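You operate a simulated robot arm through the tools that you are given. There is no shell and no other tool.

You run a simulated robot arm. Do the job below in one go: nothing can be reset, and whatever is moved stays where it is left.

TASK
Print the wave stamp in black on the grey card; scrub it clean.
Fine: cap the pad, mist the black scrub pad and put the stamp back.

Only the result counts: the job must be done as asked and must still hold three seconds after the hand-in. Knocking over, shifting, dropping, spilling or breaking anything else fails it. A push-on lid holds only when it is set on centred and level and pressed home; a screw cap is set on level and turned clockwise until tight.

THE ROBOT
A 7-joint arm with a two-finger parallel gripper, fixed in place. Base frame: the origin is on the floor under the middle of its stand, x ahead of it, y to its left, z up; the work surface is at about z = 0.75. Units: m, rad, N and s.
It reaches about 1.479 m from its shoulder. Its first joint turns from -2.897 to 2.897 rad. Payload 4.4 kg.
The TCP is the grasp point between the finger pads, 0.023 m short of the fingertips. In the tool frame z runs along the fingers and y along their closing line. Largest opening 0.094 m; finger width 0.038, thickness 0.01; the body of the gripper, 0.054 by 0.096 m, starts 0.039 m behind the TCP.
Orientation is told as [roll, pitch, yaw] about the base's x, y, z axes, in that order, counted from this pose: with the fingers straight down and closing along the base's y, the tool's x points along the base's -x, its y along +y and its z along -z.

THE INTERFACE
- The arm moves only by the tool send_rows. Its argument "rows" is a list of rows, each a list of 7 numbers: the shift along the base's x, y, z in m, then the turn, a rotation vector about the base's x, y, z in rad, then the closure, from 0 (fully open) to 1 (shut). In form: [[dx, dy, dz, wx, wy, wz, jaw], ...]. A call has 1 to 20 rows; each row is the pose to reach, as a shift and turn from the pose commanded when the call began. Rows are played at 5 a second. More than 0.05 m and 0.15 rad between two rows, or a gripper value outside its range, and nothing of the call is played. Where a pose cannot be reached the arm comes as near as it can. A force on the tool above 40 N (or 10 N above the force at the start of the call, whichever is more), or a blocked arm, ends the call early, and 0.2 s more pass. Each finger travels about 0.072 m/s and halts on what it meets, pressing with about 32 N; the grip force reading is that of the motor and also rises with nothing between the fingers. The clock runs only during rows and for 0.2 s after the last one: add rows that repeat a pose to give the fingers time. It gives the time, the measured TCP pose, the force on the tool (base axes), the opening and the grip force at its end, in the units of the frame above (readings bear some noise), with the torque about the TCP (base axes, N m) and any sound that the robot's microphone picked up, and new pictures: "show" is both (left out), scene, wrist or none.
- Cameras (640 x 400 px; columns grow to the right, rows downward): "scene" is fixed at [0.2224, -0.5013, 1.3478]; the picture's right is [0.53, -0.85, 0.00], its down [-0.33, -0.20, -0.92] and it looks along [0.79, 0.49, -0.38] (base axes); focal length 337 px, centre (320, 200). "wrist" rides on the gripper at [0.086, 0.016, -0.074] in the tool frame; the picture's right is [-0.18, 0.98, 0.00], its down [-0.58, -0.11, -0.81] and it looks along [-0.79, -0.15, 0.59] (tool axes); focal length 243 px, centre (320, 200). There is no depth. A picture from a camera that has moved, and an enlarged one, comes with that camera's place and axes in the base frame and with its lens.
- inspect(camera, box): a new picture of the part [left, top, right, bottom] of that camera's present view, enlarged. No time passes.
- finish_job(): hands the job in; it is judged then, once.

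Nothing tells you positions but the pictures and the camera data. Unless the task says otherwise, let go and move clear before handing in.

The tools are called after "Call:" as a command line: name --pt "numbers of a row" for each row, then --argument value for the rest, lists and objects as JSON in quotes. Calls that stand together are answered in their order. send_rows: Moves the arm, as the interface text tells. Its arguments: {"type":"object","properties":{"rows":{"type":"array","items":{"type":"array","items":{"type":"number"}}},"show":{"type":"string","enum":["both","scene","wrist","none"]}},"required":["rows"]} The other tools are called the same way: inspect (camera, box) takes an enlarged picture of a part of a camera's view; finish_job () hands the job in.

At the start:

```text
clock: 0.0
eef_pos: [0.7981, -0.1487, 1.1677]
tool_rot: [0.0, -0.002, 0.002]
wrist_force: [-0.1, 0.5, -0.4]
ft_torque: [-0.02, -0.04, -0.01]
opening: 0.0942
grip_force: 0.1
```

scene: 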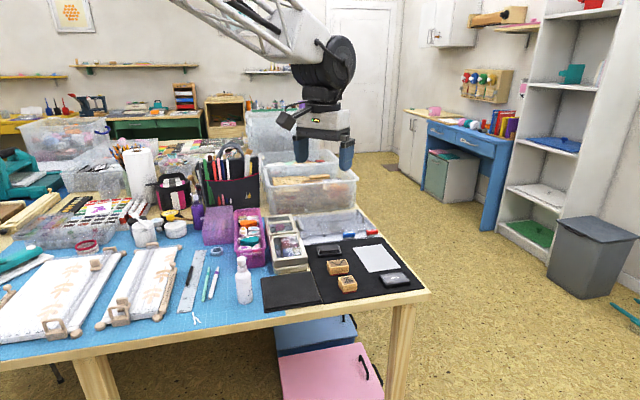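
wrist: 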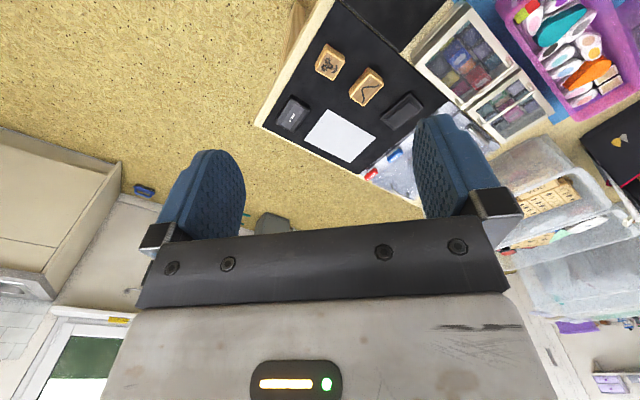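

I see a table with a black mat holding two wooden stamps, ink pads, a grey card, and perhaps a scrub pad and a spray bottle. I'll take enlarged views before moving.

Call:
inspect --camera "scene" --box '[220, 200, 440, 330]'

Call:
inspect --camera "wrist" --box '[250, 0, 450, 190]'

Call:
inspect --camera "scene" --box '[120, 140, 340, 320]'

```text
2.91 times, centred on (330, 265) of scene
camera zoom: at [0.2224, -0.5013, 1.3478], right [0.53, -0.85, 0.0], down [-0.33, -0.2, -0.92], along [0.79, 0.49, -0.38], focal length 980 px, centre (291, 11)
```

zoom: 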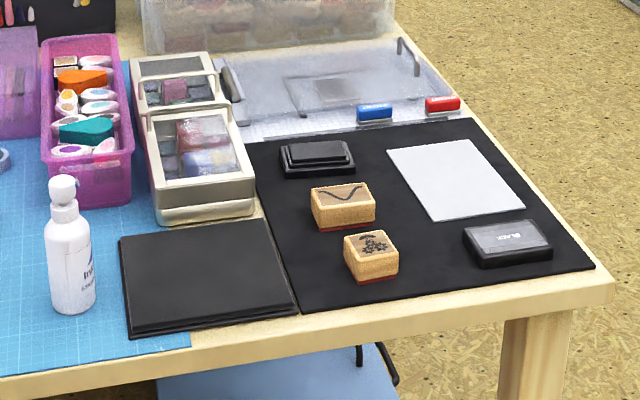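

```text
2.11 times, centred on (350, 95) of wrist
camera zoom: at [0.7115, -0.1336, 1.2406], right [0.18, 0.98, 0.0], down [0.58, -0.11, 0.81], along [0.79, -0.15, -0.59], focal length 511 px, centre (257, 421)
```

zoom: 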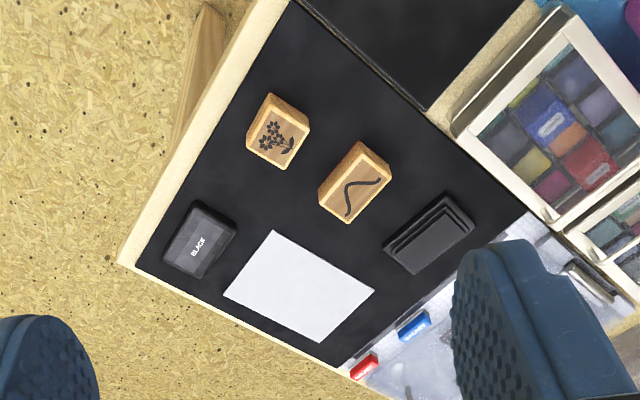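

```text
2.22 times, centred on (230, 230) of scene
camera zoom: at [0.2224, -0.5013, 1.3478], right [0.53, -0.85, 0.0], down [-0.33, -0.2, -0.92], along [0.79, 0.49, -0.38], focal length 749 px, centre (520, 133)
```

zoom: 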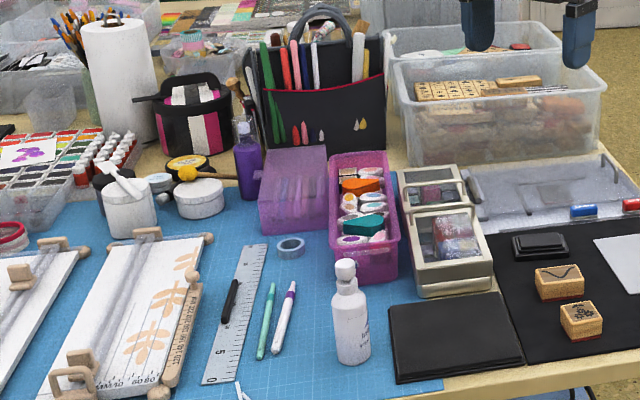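

The mat holds a wave stamp, a flower stamp, a "BLACK" labelled box, a stepped black pad and a grey card. To its left are a dark square pad and a white spray bottle. I'll zoom in further on each before moving.

Call:
inspect --camera "scene" --box '[225, 250, 275, 310]'

Call:
inspect --camera "scene" --box '[305, 235, 425, 305]'

Call:
inspect --camera "wrist" --box '[260, 80, 340, 140]'

Call:
inspect --camera "wrist" --box '[360, 80, 440, 140]'

Call:
inspect --camera "scene" --box '[255, 265, 335, 320]'

```text
6.67 times, centred on (250, 280) of scene
camera zoom: at [0.2224, -0.5013, 1.3478], right [0.53, -0.85, 0.0], down [-0.33, -0.2, -0.92], along [0.79, 0.49, -0.38], focal length 2246 px, centre (787, -333)
```

zoom: 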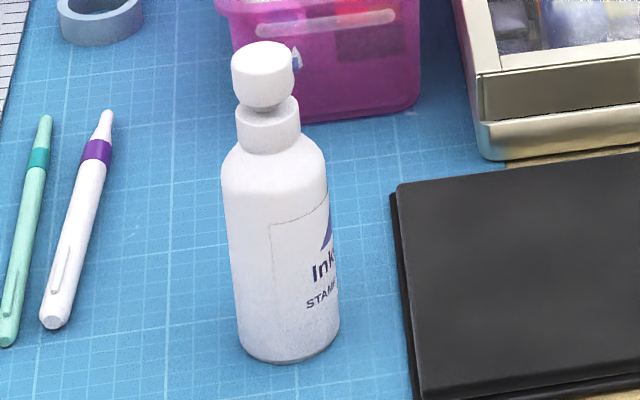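

```text
5.33 times, centred on (365, 270) of scene
camera zoom: at [0.2224, -0.5013, 1.3478], right [0.53, -0.85, 0.0], down [-0.33, -0.2, -0.92], along [0.79, 0.49, -0.38], focal length 1797 px, centre (80, -173)
```

zoom: 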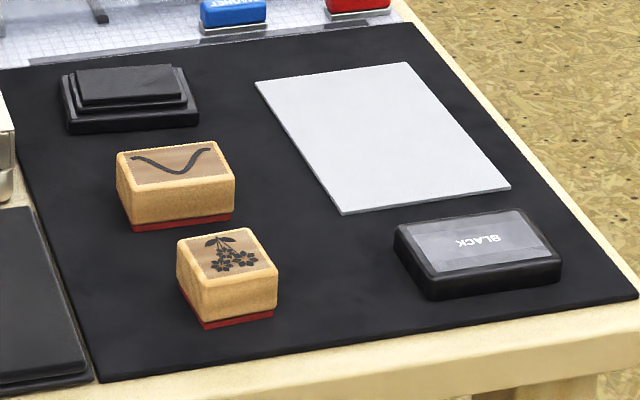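

```text
6.67 times, centred on (300, 110) of wrist
camera zoom: at [0.7115, -0.1336, 1.2406], right [0.18, 0.98, 0.0], down [0.58, -0.11, 0.81], along [0.79, -0.15, -0.59], focal length 1618 px, centre (453, 800)
```

zoom: 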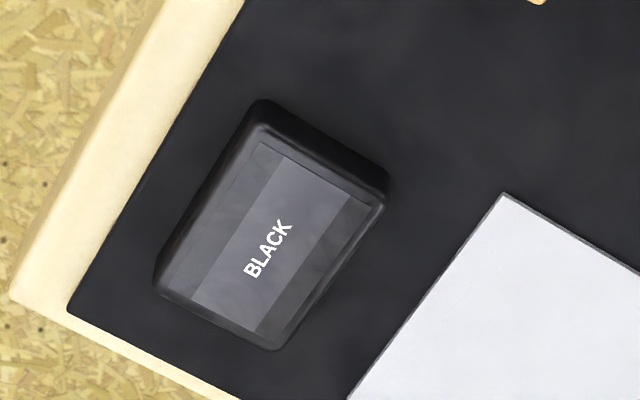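

```text
6.67 times, centred on (400, 110) of wrist
camera zoom: at [0.7115, -0.1336, 1.2406], right [0.18, 0.98, 0.0], down [0.58, -0.11, 0.81], along [0.79, -0.15, -0.59], focal length 1618 px, centre (-213, 800)
```

zoom: 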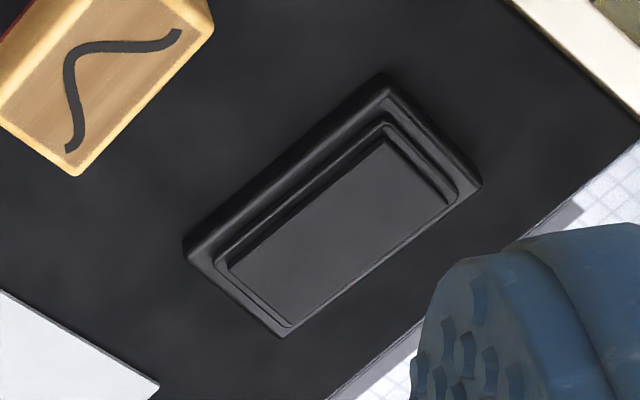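

```text
7.27 times, centred on (295, 292) of scene
camera zoom: at [0.2224, -0.5013, 1.3478], right [0.53, -0.85, 0.0], down [-0.33, -0.2, -0.92], along [0.79, 0.49, -0.38], focal length 2450 px, centre (502, -473)
```

zoom: 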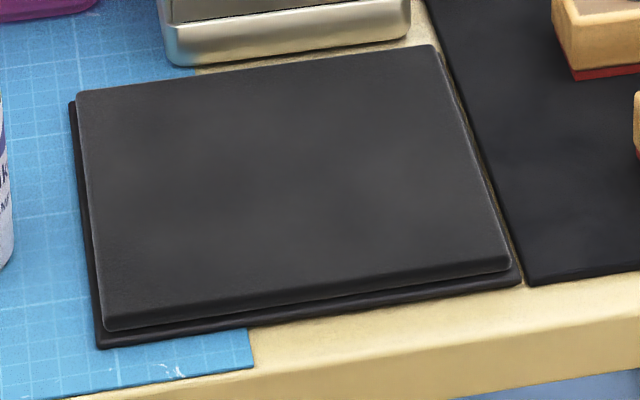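

The stepped black pad looks like the open ink pad (felt up), and the "BLACK" box its lid. The big dark square is the scrub pad, about (0.836, -0.02), with the mister bottle near (0.75, 0.07). I'll move the arm back for a better wrist view of bottle and scrub pad.

Call:
send_rows --pt "-0.04 0.02 0 0 0 0 0" --pt "-0.08 0.04 0 0 0 0 0" --pt "-0.12 0.06 0 0 0 0 0" --pt "-0.16 0.08 0 0 0 0 0" --pt "-0.2 0.1 0 0 0 0 0" --pt "-0.24 0.12 0 0 0 0 0" --pt "-0.28 0.14 0 0 0 0 0"

```text
clock: 1.6
eef_pos: [0.5185, -0.0086, 1.1683]
tool_rot: [0.001, 0.0, 0.0]
wrist_force: [0.6, 0.4, -0.2]
ft_torque: [0.02, 0.02, -0.02]
opening: 0.094
grip_force: 0.0
camera wrist: at [0.4317, 0.0067, 1.2407], right [0.18, 0.98, 0.0], down [0.58, -0.11, 0.81], along [0.79, -0.15, -0.59], focal length 243 px, centre (320, 200)
```

scene: 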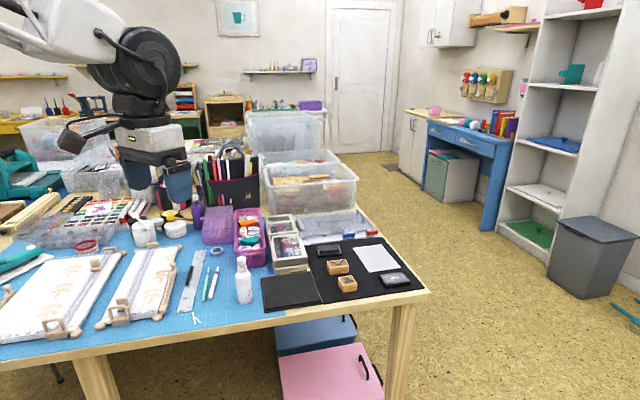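
wrist: 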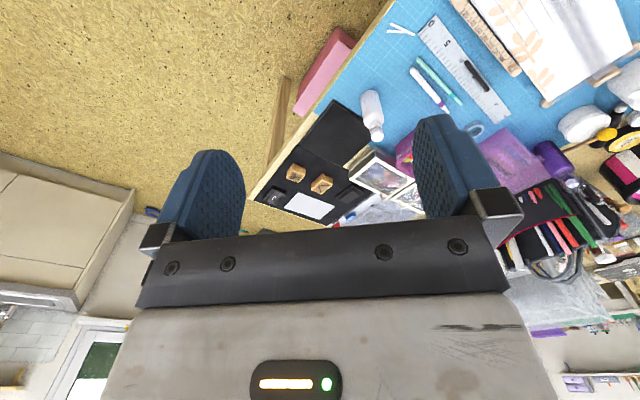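

Call:
inspect --camera "wrist" --box '[240, 70, 400, 220]'

Call:
inspect --camera "wrist" --box '[345, 80, 405, 150]'

```text
2.67 times, centred on (320, 145) of wrist
camera zoom: at [0.4317, 0.0067, 1.2407], right [0.18, 0.98, 0.0], down [0.58, -0.11, 0.81], along [0.79, -0.15, -0.59], focal length 647 px, centre (320, 347)
```

zoom: 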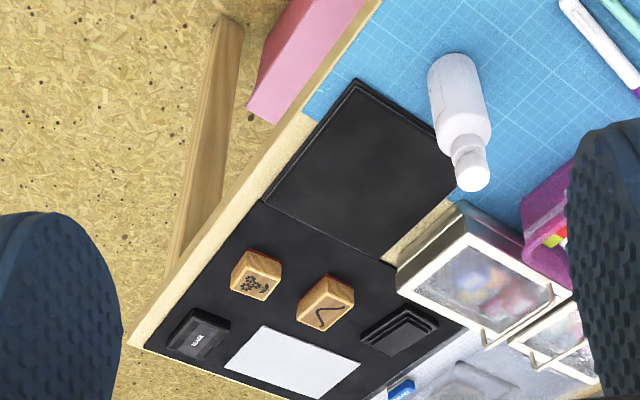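

```text
5.71 times, centred on (375, 115) of wrist
camera zoom: at [0.4317, 0.0067, 1.2407], right [0.18, 0.98, 0.0], down [0.58, -0.11, 0.81], along [0.79, -0.15, -0.59], focal length 1386 px, centre (6, 686)
```

zoom: 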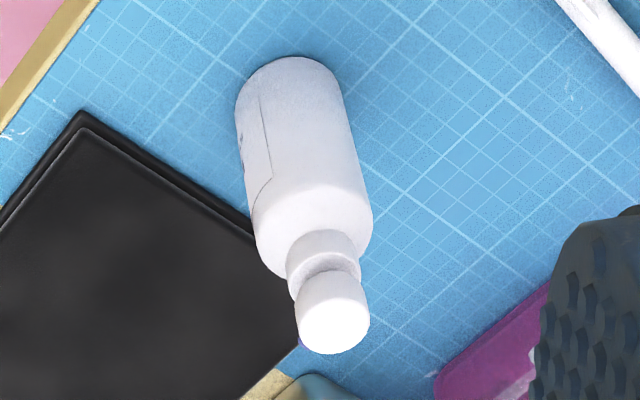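

The bottle stands just left of the scrub pad, with a label on the pad side. I'll go closer with the wrist camera yawed to find its nozzle.

Call:
send_rows --pt "0.015 -0.01 -0.024 0 0 0.14 0" --pt "0.03 -0.02 -0.048 0 0 0.28 0" --pt "0.045 -0.03 -0.072 0 0 0.42 0" --pt "0.06 -0.04 -0.096 0 0 0.56 0" --pt "0.075 -0.05 -0.12 0 0 0.7 0" --pt "0.09 -0.06 -0.144 0 0 0.84 0" --pt "0.1 -0.07 -0.168 0 0 0.98 0" --pt "0.1 -0.07 -0.168 0 0 1.04 0"

```text
clock: 3.4
eef_pos: [0.6172, -0.0796, 1.0004]
tool_rot: [0.0, 0.001, 1.041]
wrist_force: [-1.0, -0.2, -1.1]
ft_torque: [0.01, -0.03, -0.01]
opening: 0.0941
grip_force: 0.0
camera wrist: at [0.5601, -0.146, 1.0729], right [-0.76, 0.65, 0.0], down [0.39, 0.45, 0.81], along [0.53, 0.61, -0.59], focal length 243 px, centre (320, 200)
```

scene: 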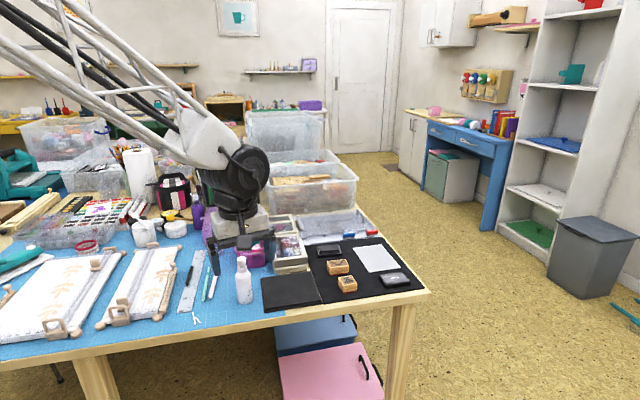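
wrist: 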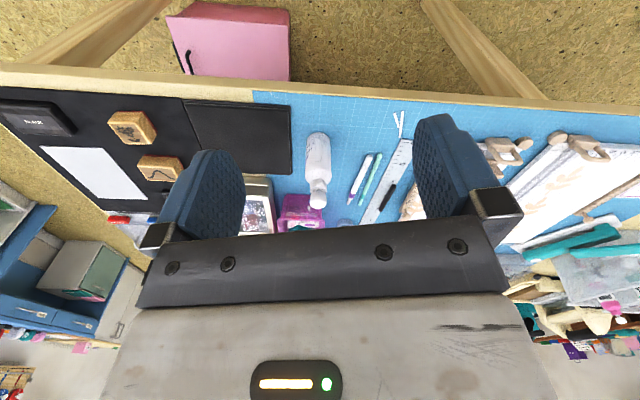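

Call:
inspect --camera "wrist" --box '[280, 120, 360, 220]'

Call:
inspect --camera "wrist" --box '[295, 170, 345, 220]'

Call:
inspect --camera "scene" --box '[230, 250, 260, 280]'

```text
4.00 times, centred on (320, 170) of wrist
camera zoom: at [0.5601, -0.146, 1.0729], right [-0.76, 0.65, 0.0], down [0.39, 0.45, 0.81], along [0.53, 0.61, -0.59], focal length 970 px, centre (320, 320)
```

zoom: 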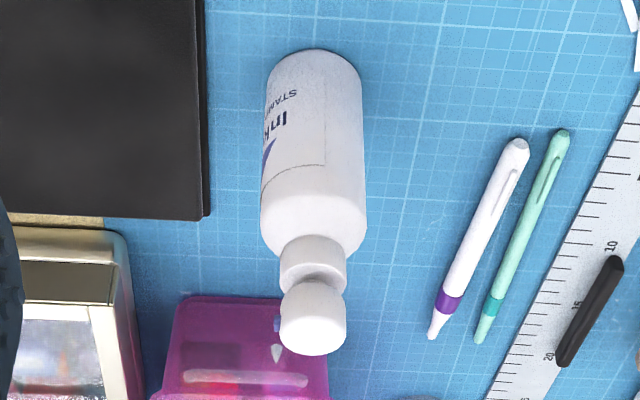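

```text
8.00 times, centred on (320, 195) of wrist
camera zoom: at [0.5601, -0.146, 1.0729], right [-0.76, 0.65, 0.0], down [0.39, 0.45, 0.81], along [0.53, 0.61, -0.59], focal length 1941 px, centre (320, 240)
```

zoom: 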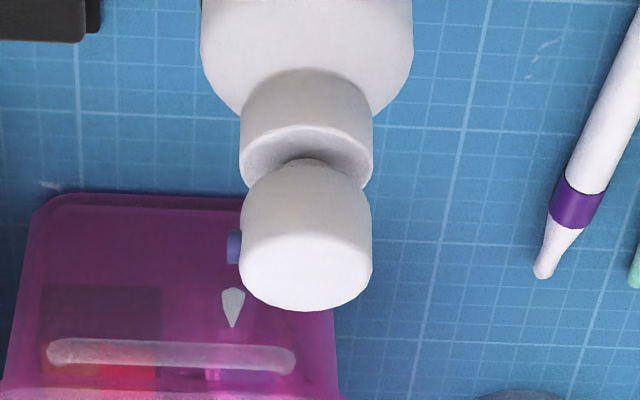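

```text
13.33 times, centred on (245, 265) of scene
camera zoom: at [0.2224, -0.5013, 1.3478], right [0.53, -0.85, 0.0], down [-0.33, -0.2, -0.92], along [0.79, 0.49, -0.38], focal length 4493 px, centre (1320, -667)
```

zoom: 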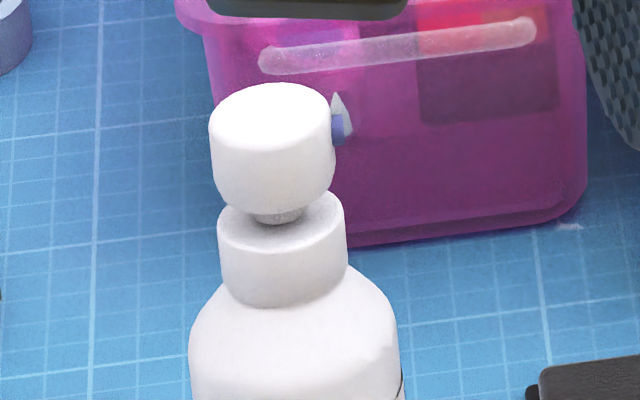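

The mister stands near (0.743, 0.058), with its head top at z≈0.881 and a small blue nozzle pointing at the scrub pad. I'll shut the fingers and come above the head to check alignment before pressing.

Call:
send_rows --pt "0.025 0.028 0 0 0 -0.05 1" --pt "0.05 0.056 0 0 0 -0.1 1" --pt "0.075 0.083 0 0 0 -0.15 1" --pt "0.1 0.11 0 0 0 -0.2 1" --pt "0.1268 0.1376 -0.02 0 0 -0.256 1" --pt "0.1268 0.1376 -0.06 0 0 -0.256 1" --pt "0.1268 0.1376 -0.078 0 0 -0.256 1" --pt "0.1268 0.1376 -0.078 0 0 -0.256 1"

```text
clock: 5.2
eef_pos: [0.7452, 0.058, 0.9219]
tool_rot: [0.0, 0.001, 0.783]
wrist_force: [-0.4, -0.2, 0.0]
ft_torque: [0.0, 0.01, 0.0]
opening: 0.0
grip_force: 32.1
camera wrist: at [0.6727, 0.0077, 0.9945], right [-0.56, 0.83, 0.0], down [0.49, 0.33, 0.81], along [0.67, 0.45, -0.59], focal length 243 px, centre (320, 200)
```

scene: 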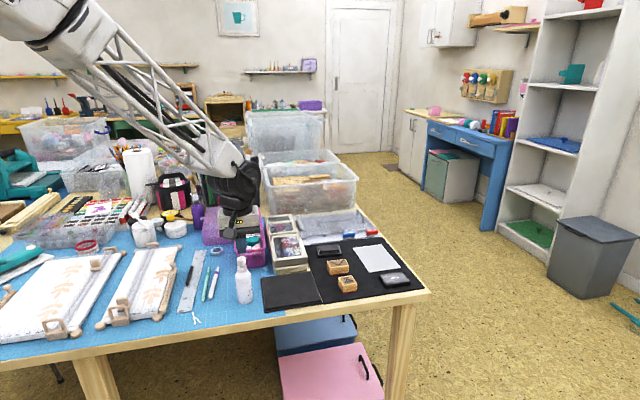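
wrist: 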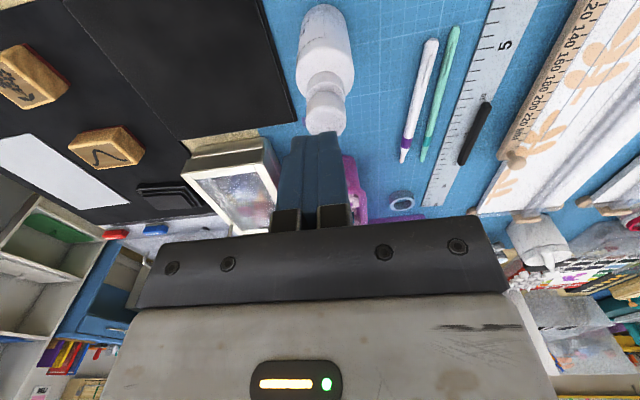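

Call:
inspect --camera "wrist" --box '[270, 70, 380, 170]'

Call:
inspect --camera "scene" --box '[215, 210, 275, 280]'

```text
4.00 times, centred on (325, 120) of wrist
camera zoom: at [0.6727, 0.0077, 0.9945], right [-0.56, 0.83, 0.0], down [0.49, 0.33, 0.81], along [0.67, 0.45, -0.59], focal length 970 px, centre (300, 520)
```

zoom: 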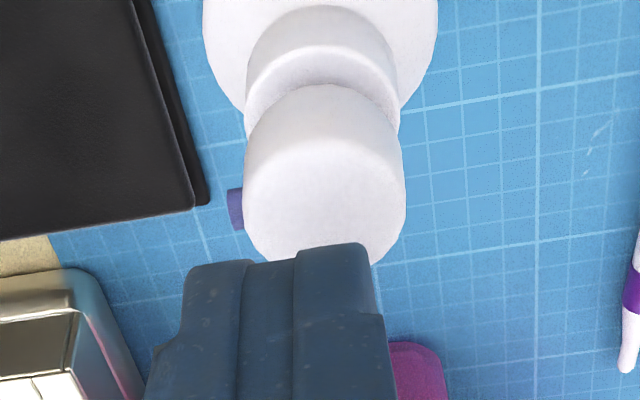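

```text
5.71 times, centred on (245, 245) of scene
camera zoom: at [0.2224, -0.5013, 1.3478], right [0.53, -0.85, 0.0], down [-0.33, -0.2, -0.92], along [0.79, 0.49, -0.38], focal length 1925 px, centre (749, -57)
```

zoom: 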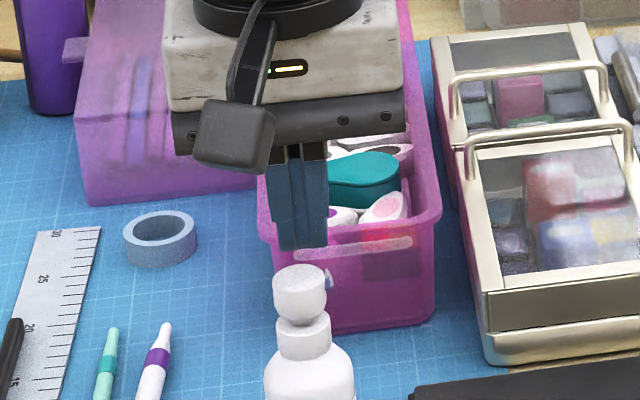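

The fingertips are about 18 mm above the mister head and nearly centred. I'll shift 3 mm toward the base and press slowly.

Call:
send_rows --pt "-0.004 -0.001 -0.004 0 0 0 1" --pt "-0.004 -0.001 -0.009 0 0 0 1" --pt "-0.004 -0.001 -0.013 0 0 0 1" --pt "-0.004 -0.001 -0.016 0 0 0 1" --pt "-0.004 -0.001 -0.018 0 0 0 1" --show "scene"

Call:
inspect --camera "wrist" --box '[270, 70, 380, 170]'

Call:
inspect --camera "scene" --box '[225, 235, 265, 285]'

```text
clock: 6.4
eef_pos: [0.7414, 0.0587, 0.9049]
tool_rot: [0.0, 0.0, 0.783]
wrist_force: [-0.2, 0.2, 0.9]
ft_torque: [-0.01, -0.02, -0.04]
opening: 0.0
grip_force: 31.9
```

scene: 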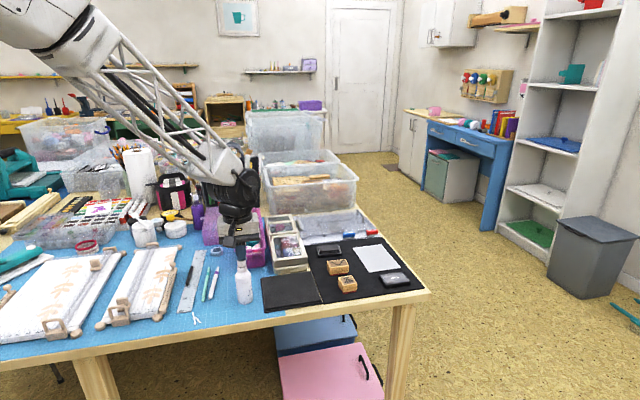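

```text
4.00 times, centred on (325, 120) of wrist
camera zoom: at [0.6684, 0.007, 0.9768], right [-0.56, 0.83, 0.0], down [0.49, 0.33, 0.81], along [0.67, 0.45, -0.59], focal length 970 px, centre (300, 520)
```

zoom: 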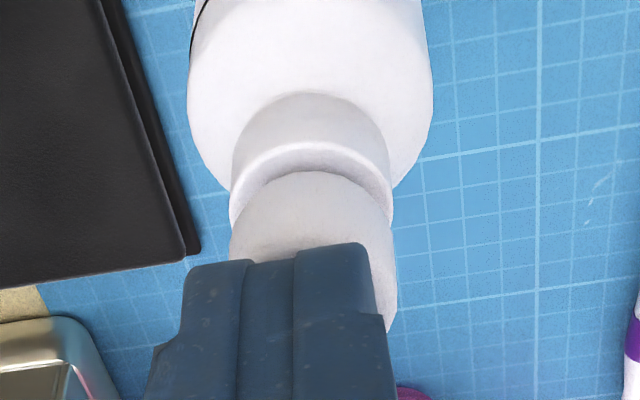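

```text
8.00 times, centred on (245, 260) of scene
camera zoom: at [0.2224, -0.5013, 1.3478], right [0.53, -0.85, 0.0], down [-0.33, -0.2, -0.92], along [0.79, 0.49, -0.38], focal length 2696 px, centre (920, -280)
```

zoom: 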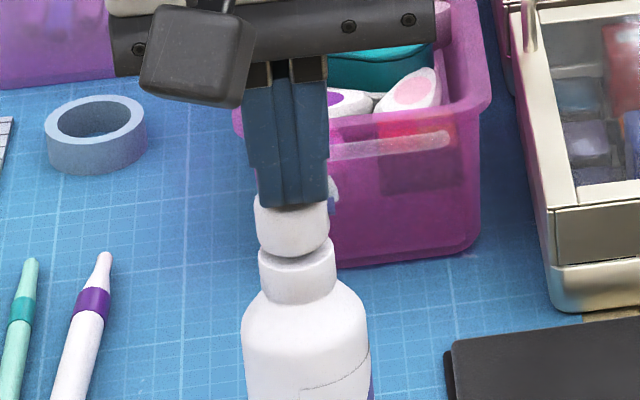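

The fingertips are just at the head and centred. Now I press down in small steps.

Call:
send_rows --pt "0 0 -0.002 0 0 0 1" --pt "0 0 -0.004 0 0 0 1" --pt "0 0 -0.006 0 0 0 1" --show "scene"

Call:
inspect --camera "scene" --box '[225, 235, 335, 315]'

```text
clock: 7.2
eef_pos: [0.7397, 0.0579, 0.8982]
tool_rot: [0.001, -0.002, 0.784]
wrist_force: [-0.6, -1.1, 10.2]
ft_torque: [-0.01, 0.02, 0.01]
opening: 0.0
grip_force: 31.7
```

scene: 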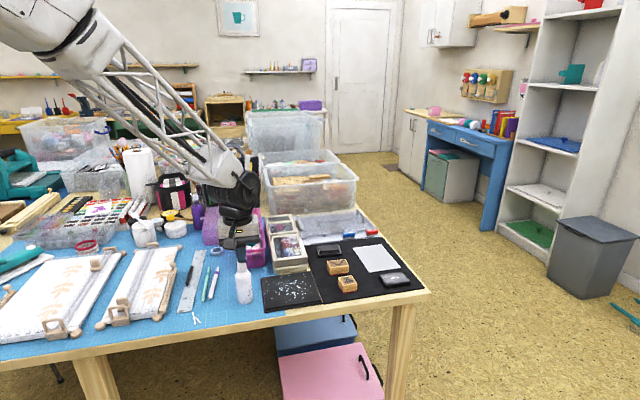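

```text
5.00 times, centred on (280, 275) of scene
camera zoom: at [0.2224, -0.5013, 1.3478], right [0.53, -0.85, 0.0], down [-0.33, -0.2, -0.92], along [0.79, 0.49, -0.38], focal length 1685 px, centre (520, -175)
```

zoom: 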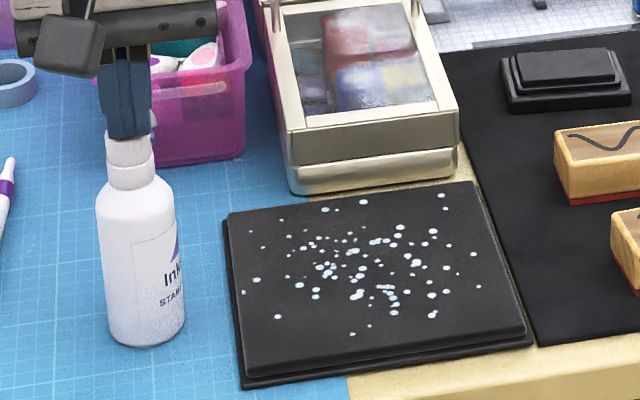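

One press put visible mist droplets on the scrub pad. Now I raise the arm and move to view the mat with the stamps, card and ink pad.

Call:
send_rows --pt "0 0 0.02 0 0 0 1" --pt "0 0 0.06 0 0 0 1" --pt "0 0 0.1 0 0 -0.13 1" --pt "0 -0.03 0.14 0 0 -0.26 0.8" --pt "0 -0.06 0.17 0 0 -0.39 0.6" --pt "0 -0.09 0.19 0 0 -0.52 0.4" --pt "0.01 -0.12 0.2 0 0 -0.65 0.2" --pt "0.01 -0.158 0.2 0 0 -0.783 0" --pt "0.01 -0.158 0.2 0 0 -0.783 0"

Call:
inspect --camera "scene" --box '[225, 235, 335, 315]'

Call:
inspect --camera "wrist" --box '[260, 40, 440, 180]'

```text
clock: 9.2
eef_pos: [0.7504, -0.1008, 1.0971]
tool_rot: [0.0, -0.001, 0.0]
wrist_force: [0.1, 0.2, -0.5]
ft_torque: [0.03, -0.03, 0.01]
opening: 0.0941
grip_force: 0.0
camera wrist: at [0.6644, -0.0849, 1.1703], right [0.18, 0.98, 0.0], down [0.58, -0.11, 0.81], along [0.79, -0.15, -0.59], focal length 243 px, centre (320, 200)
```

scene: 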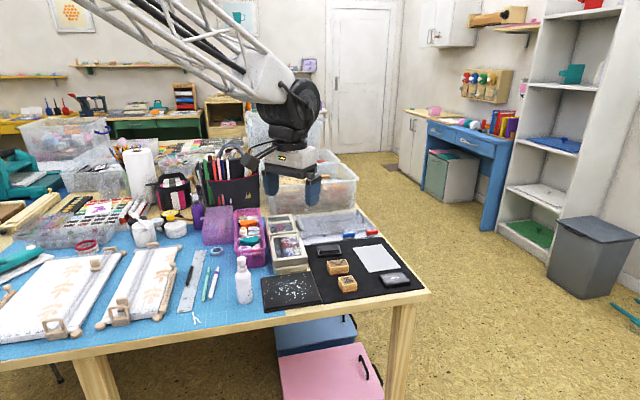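
wrist: 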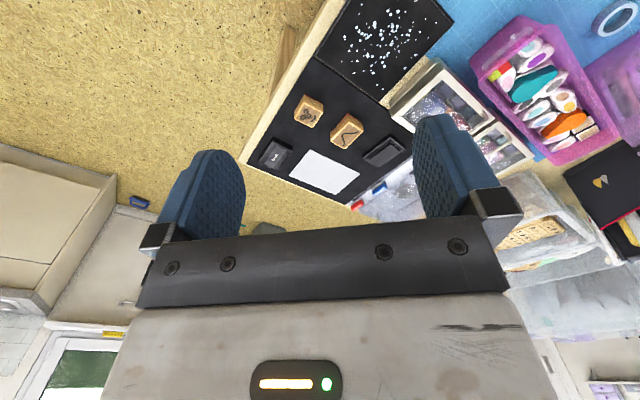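

```text
5.00 times, centred on (280, 275) of scene
camera zoom: at [0.2224, -0.5013, 1.3478], right [0.53, -0.85, 0.0], down [-0.33, -0.2, -0.92], along [0.79, 0.49, -0.38], focal length 1685 px, centre (520, -175)
```

zoom: 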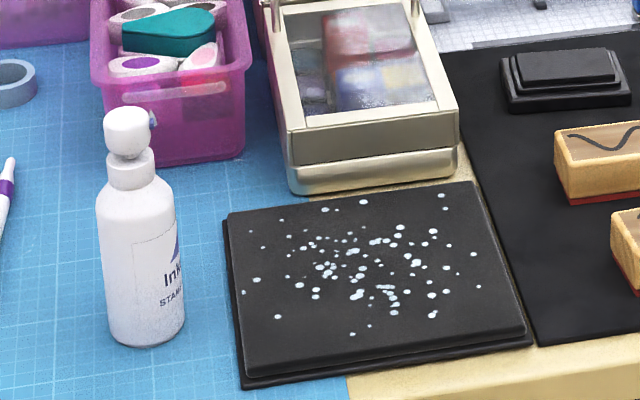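

```text
2.86 times, centred on (350, 110) of wrist
camera zoom: at [0.6644, -0.0849, 1.1703], right [0.18, 0.98, 0.0], down [0.58, -0.11, 0.81], along [0.79, -0.15, -0.59], focal length 693 px, centre (234, 457)
```

zoom: 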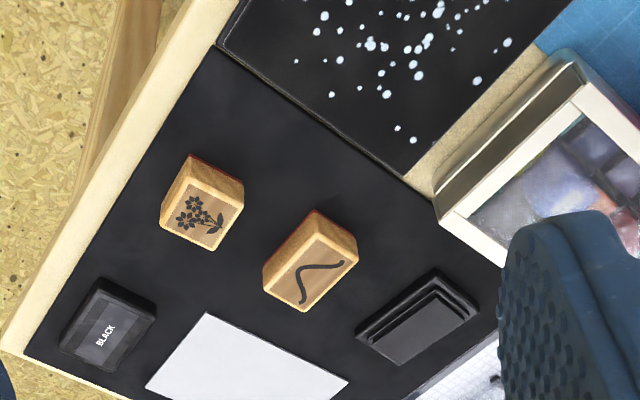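

The bottle is still standing and the pad is misted. I'll tilt the camera more downward over the mat to measure the stamps, the ink pad, its lid and the card.

Call:
send_rows --pt "0.03 0.005 -0.02 0 0.12 0 0" --pt "0.06 0.01 -0.045 0 0.25 0 0" --pt "0.09 0.015 -0.07 0 0.38 0 0" --pt "0.127 0.018 -0.103 0 0.5 0 0" --pt "0.127 0.018 -0.103 0 0.5 0 0" --show "wrist"

Call:
inspect --camera "wrist" --box '[210, 90, 430, 270]'

Call:
inspect --camera "wrist" --box '[250, 60, 410, 200]'

```text
clock: 10.4
eef_pos: [0.8775, -0.0816, 0.9944]
tool_rot: [0.0, 0.5, 0.002]
wrist_force: [-0.5, 0.6, 0.3]
ft_torque: [0.02, 0.01, 0.03]
opening: 0.0939
grip_force: 0.0
camera wrist: at [0.838, -0.0663, 1.0992], right [0.16, 0.98, -0.09], down [0.9, -0.11, 0.43], along [0.41, -0.15, -0.9], focal length 243 px, centre (320, 200)
```

wrist: 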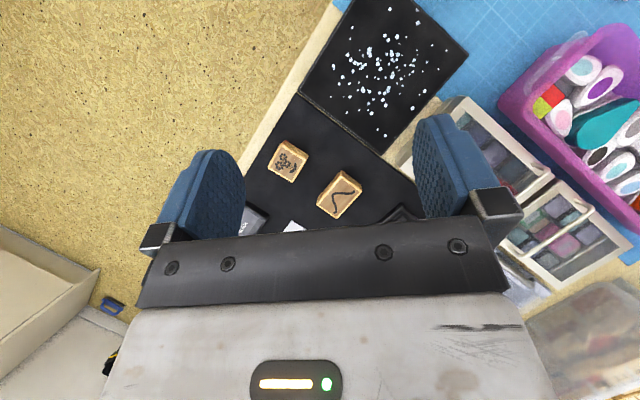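

```text
2.22 times, centred on (320, 180) of wrist
camera zoom: at [0.838, -0.0663, 1.0992], right [0.16, 0.98, -0.09], down [0.9, -0.11, 0.43], along [0.41, -0.15, -0.9], focal length 539 px, centre (320, 244)
```

zoom: 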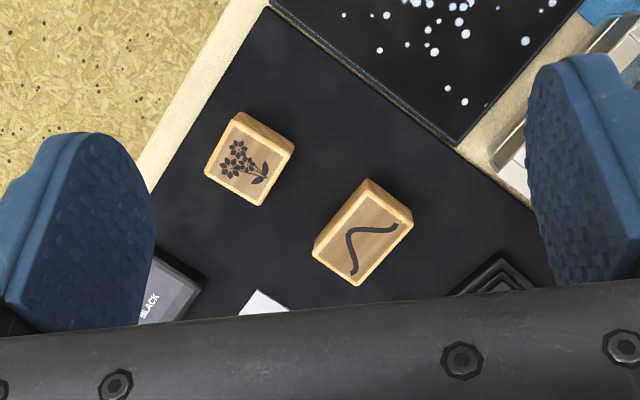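

```text
2.86 times, centred on (330, 130) of wrist
camera zoom: at [0.838, -0.0663, 1.0992], right [0.16, 0.98, -0.09], down [0.9, -0.11, 0.43], along [0.41, -0.15, -0.9], focal length 693 px, centre (291, 400)
```

zoom: 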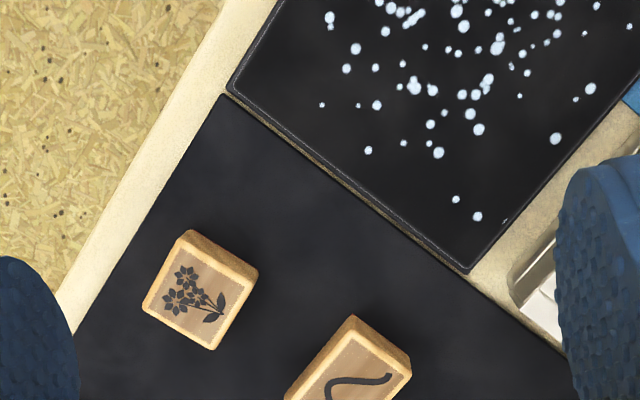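

The wave stamp is clear here; I'll shift the camera ahead to see the ink pad, the lid and the card too.

Call:
send_rows --pt "0.04 -0.02 0.02 0 0 0 0" --pt "0.08 -0.03 0.04 0 0 0 0" --pt "0.11 -0.03 0.05 0 0 0 0" --pt "0.11 -0.03 0.05 0 0 0 0" --show "wrist"

Call:
inspect --camera "wrist" --box '[230, 90, 430, 240]'

Call:
inspect --camera "wrist" --box '[320, 100, 420, 200]'

Call:
inspect --camera "wrist" --box '[240, 110, 340, 210]'

```text
clock: 11.4
eef_pos: [0.9872, -0.1131, 1.0448]
tool_rot: [-0.001, 0.502, 0.001]
wrist_force: [0.3, -0.6, -0.4]
ft_torque: [0.02, -0.03, 0.03]
opening: 0.0939
grip_force: 0.1
camera wrist: at [0.9473, -0.0969, 1.1501], right [0.16, 0.98, -0.09], down [0.9, -0.11, 0.43], along [0.41, -0.15, -0.9], focal length 243 px, centre (320, 200)
```

wrist: 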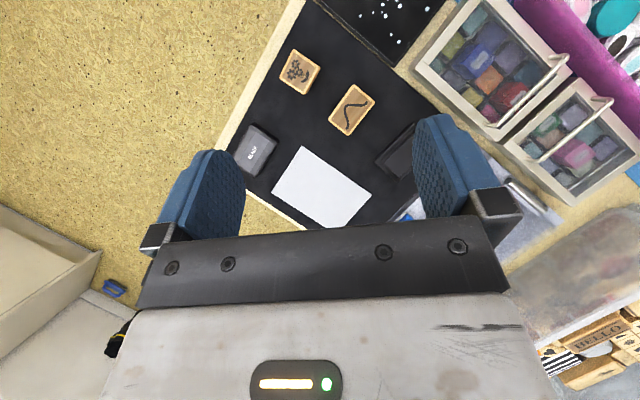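

```text
2.67 times, centred on (330, 165) of wrist
camera zoom: at [0.9473, -0.0969, 1.1501], right [0.16, 0.98, -0.09], down [0.9, -0.11, 0.43], along [0.41, -0.15, -0.9], focal length 647 px, centre (293, 293)
```

zoom: 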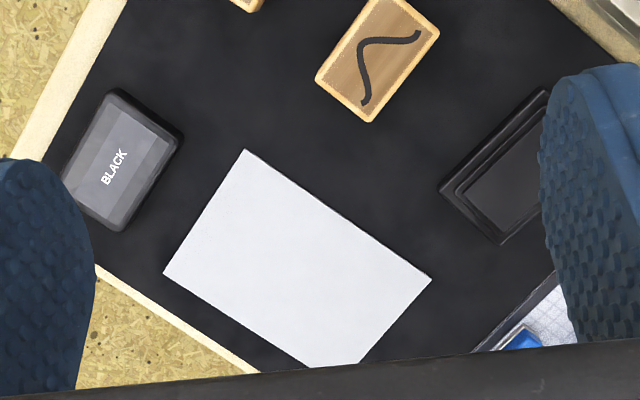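

```text
4.00 times, centred on (370, 150) of wrist
camera zoom: at [0.9473, -0.0969, 1.1501], right [0.16, 0.98, -0.09], down [0.9, -0.11, 0.43], along [0.41, -0.15, -0.9], focal length 970 px, centre (120, 400)
```

zoom: 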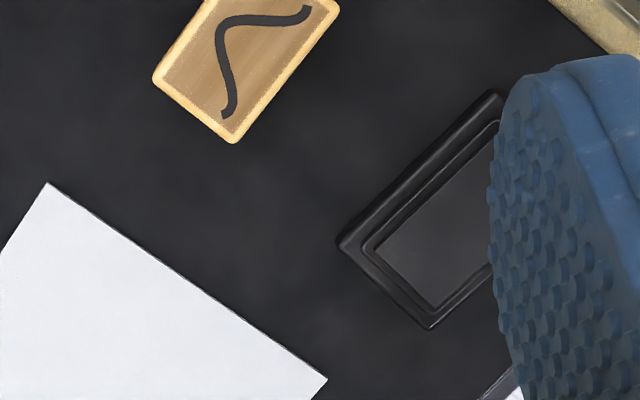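

```text
4.00 times, centred on (290, 160) of wrist
camera zoom: at [0.9473, -0.0969, 1.1501], right [0.16, 0.98, -0.09], down [0.9, -0.11, 0.43], along [0.41, -0.15, -0.9], focal length 970 px, centre (440, 360)
```

zoom: 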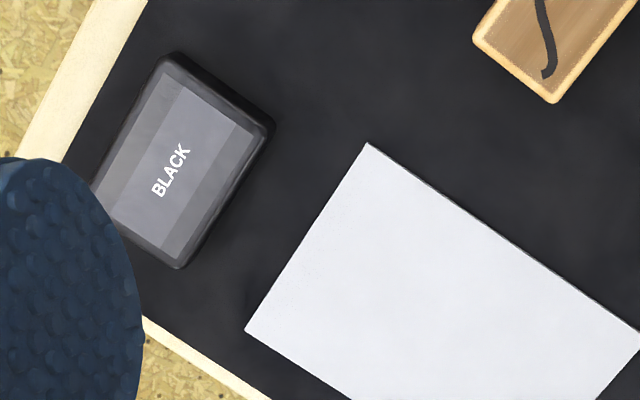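

I'll take tight views of each object for measurement.

Call:
inspect --camera "wrist" --box '[320, 75, 385, 140]'

Call:
inspect --camera "scene" --box '[320, 250, 365, 300]'

Call:
inspect --camera "scene" --box '[310, 235, 355, 270]'

Call:
inspect --camera "scene" --box '[370, 260, 430, 300]'

```text
6.15 times, centred on (352, 108) of wrist
camera zoom: at [0.9473, -0.0969, 1.1501], right [0.16, 0.98, -0.09], down [0.9, -0.11, 0.43], along [0.41, -0.15, -0.9], focal length 1493 px, centre (120, 769)
```

zoom: 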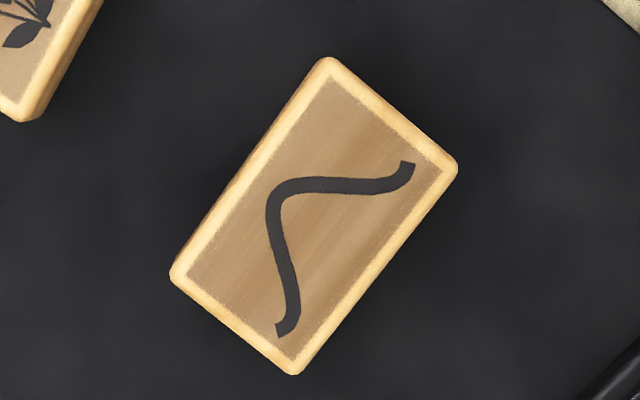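

```text
8.00 times, centred on (342, 275) of scene
camera zoom: at [0.2224, -0.5013, 1.3478], right [0.53, -0.85, 0.0], down [-0.33, -0.2, -0.92], along [0.79, 0.49, -0.38], focal length 2696 px, centre (140, -400)
```

zoom: 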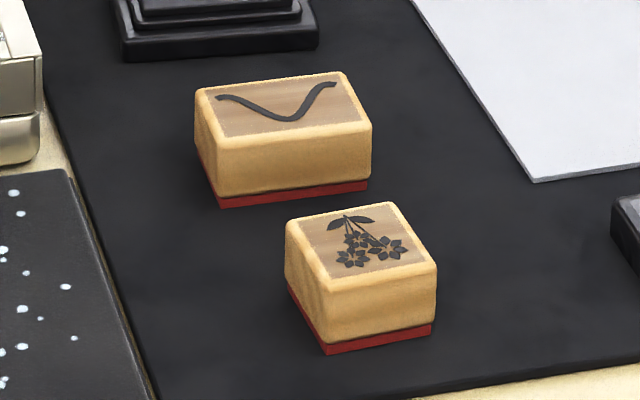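

```text
11.43 times, centred on (332, 252) of scene
camera zoom: at [0.2224, -0.5013, 1.3478], right [0.53, -0.85, 0.0], down [-0.33, -0.2, -0.92], along [0.79, 0.49, -0.38], focal length 3851 px, centre (177, -400)
```

zoom: 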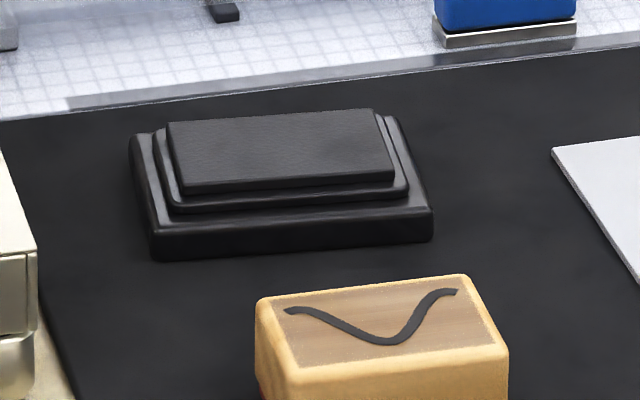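

```text
10.00 times, centred on (400, 280) of scene
camera zoom: at [0.2224, -0.5013, 1.3478], right [0.53, -0.85, 0.0], down [-0.33, -0.2, -0.92], along [0.79, 0.49, -0.38], focal length 3370 px, centre (-480, -600)
```

zoom: 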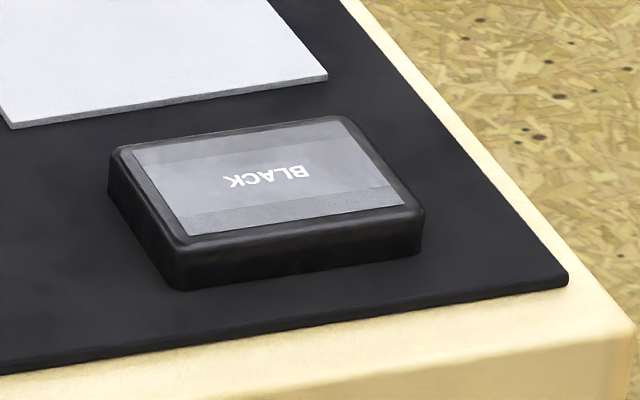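

The wave stamp's top is at about (0.983, -0.091, 0.782), 38×58 mm with its long side along (1,-1). The ink felt is near (1.063, -0.014, 0.773), the card centre near (1.116, -0.158), and the lid near (1.02, -0.25). I'll straighten the tool and go above the wave stamp with the jaws closing across its short side.

Call:
send_rows --pt "0 0.005 0 0 -0.13 0 0" --pt "0 0.01 0 0 -0.26 0 0" --pt "0 0.015 0 0 -0.39 0 0" --pt "-0.004 0.022 -0.02 0 -0.501 0 0" --pt "-0.004 0.022 -0.04 0 -0.501 0 0" --show "none"

Call:
send_rows --pt "0 0 -0.01 0 0 -0.14 0" --pt "0 0 -0.02 0 0 -0.28 0" --pt "0 0 -0.04 0 0 -0.42 0" --pt "0 0 -0.06 0 0 -0.56 0.1" --pt "0 0 -0.08 0 0 -0.7 0.2" --pt "0 0 -0.1 0 0 -0.8 0.3" --pt "0 0 -0.1 0 0 -0.8 0.3"

```text
clock: 12.6
eef_pos: [0.9834, -0.0909, 1.0062]
tool_rot: [0.0, -0.002, 0.002]
wrist_force: [0.1, 0.0, 0.0]
ft_torque: [0.0, 0.01, 0.0]
opening: 0.0939
grip_force: 0.1
```

```text
clock: 14.2
eef_pos: [0.9825, -0.0901, 0.9045]
tool_rot: [0.001, -0.002, -0.799]
wrist_force: [0.4, 0.7, 0.3]
ft_torque: [0.01, -0.04, -0.04]
opening: 0.0659
grip_force: 0.0
camera wrist: at [0.9349, -0.0178, 0.9774], right [0.83, 0.55, 0.0], down [0.33, -0.49, 0.81], along [0.45, -0.67, -0.59], focal length 243 px, centre (320, 200)
```

scene: 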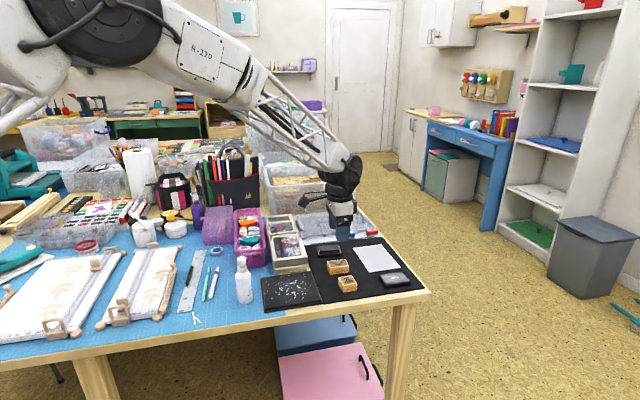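
wrist: 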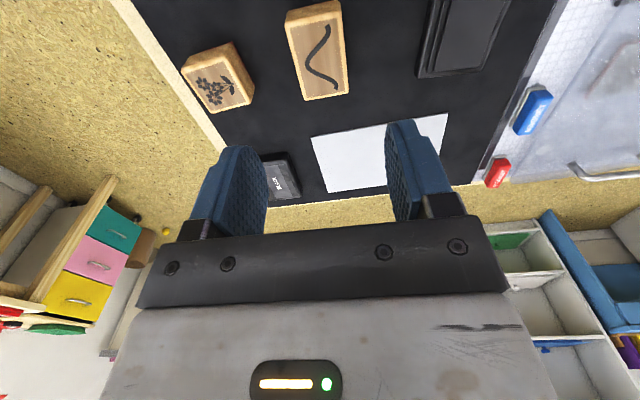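

Call:
inspect --camera "wrist" --box '[260, 0, 380, 110]'

Call:
inspect --camera "wrist" --box '[390, 0, 530, 90]'

Call:
inspect --camera "wrist" --box '[170, 20, 390, 210]'

```text
3.64 times, centred on (320, 55) of wrist
camera zoom: at [0.9349, -0.0178, 0.9774], right [0.83, 0.55, 0.0], down [0.33, -0.49, 0.81], along [0.45, -0.67, -0.59], focal length 882 px, centre (320, 727)
```

zoom: 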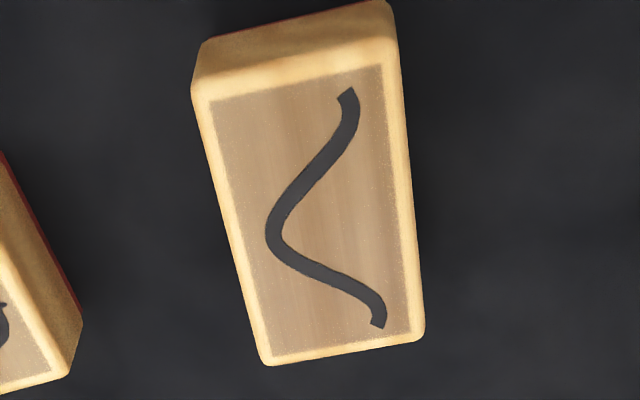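

```text
4.44 times, centred on (460, 45) of wrist
camera zoom: at [0.9349, -0.0178, 0.9774], right [0.83, 0.55, 0.0], down [0.33, -0.49, 0.81], along [0.45, -0.67, -0.59], focal length 1078 px, centre (-302, 889)
```

zoom: 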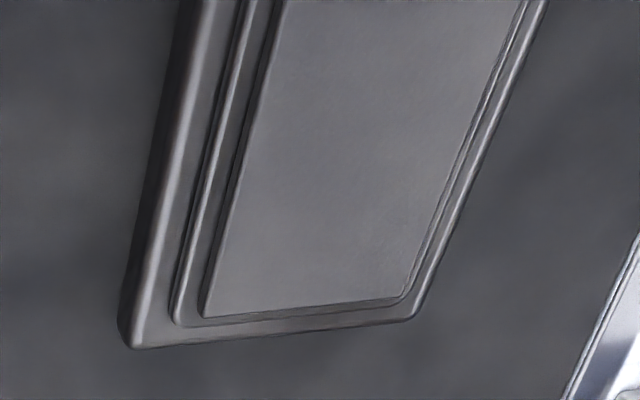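

```text
2.11 times, centred on (280, 115) of wrist
camera zoom: at [0.9349, -0.0178, 0.9774], right [0.83, 0.55, 0.0], down [0.33, -0.49, 0.81], along [0.45, -0.67, -0.59], focal length 511 px, centre (404, 379)
```

zoom: 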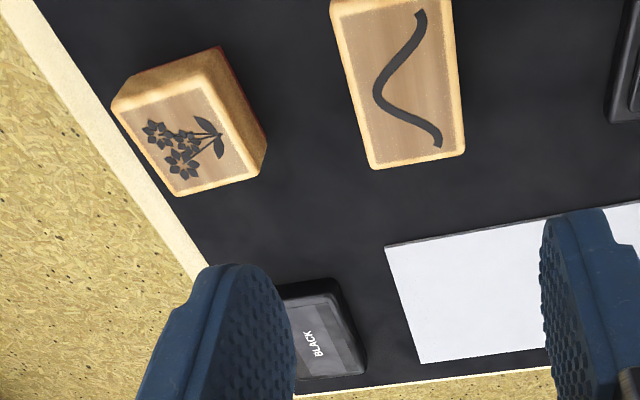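

The tool is aligned with the stamp within about 1.5 mm. I descend so the fingertips stay ~7 mm above the mat, then grip.

Call:
send_rows --pt "0.0015 -0.001 -0.04 0 0 -0.005 0.3" --pt "0.0015 -0.001 -0.08 0 0 -0.005 0.3" --pt "0.0015 -0.001 -0.105 0 0 -0.005 0.3" --pt "0.0015 -0.001 -0.1195 0 0 -0.005 0.3" --pt "0.0015 -0.001 -0.1195 0 0 -0.005 0.3"

Call:
inspect --camera "scene" --box '[310, 240, 370, 300]'

```text
clock: 15.4
eef_pos: [0.9836, -0.0919, 0.7863]
tool_rot: [-0.001, -0.002, -0.806]
wrist_force: [0.2, -0.8, -0.1]
ft_torque: [0.0, 0.01, 0.02]
opening: 0.0657
grip_force: 0.1
camera wrist: at [0.9367, -0.0188, 0.8584], right [0.84, 0.55, 0.0], down [0.32, -0.49, 0.81], along [0.44, -0.67, -0.59], focal length 243 px, centre (320, 200)
```

scene: 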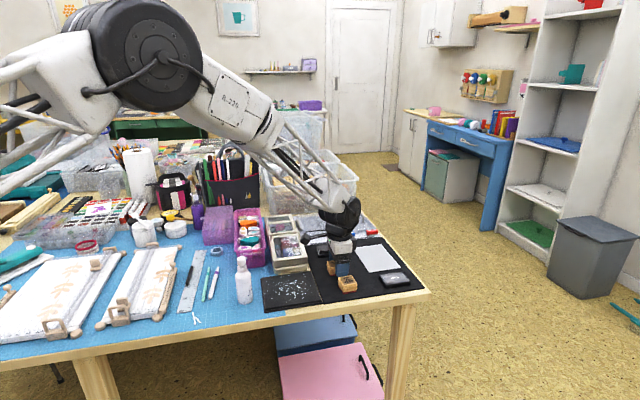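
wrist: 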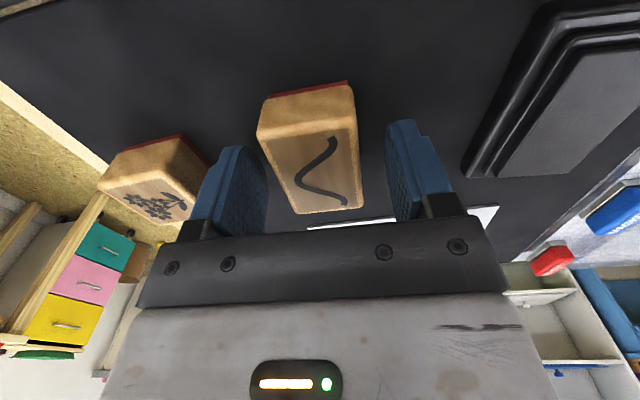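

```text
6.67 times, centred on (340, 270) of scene
camera zoom: at [0.2224, -0.5013, 1.3478], right [0.53, -0.85, 0.0], down [-0.33, -0.2, -0.92], along [0.79, 0.49, -0.38], focal length 2246 px, centre (187, -267)
```

zoom: 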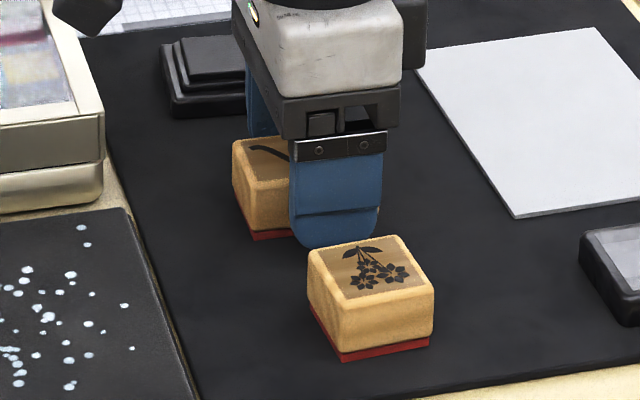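

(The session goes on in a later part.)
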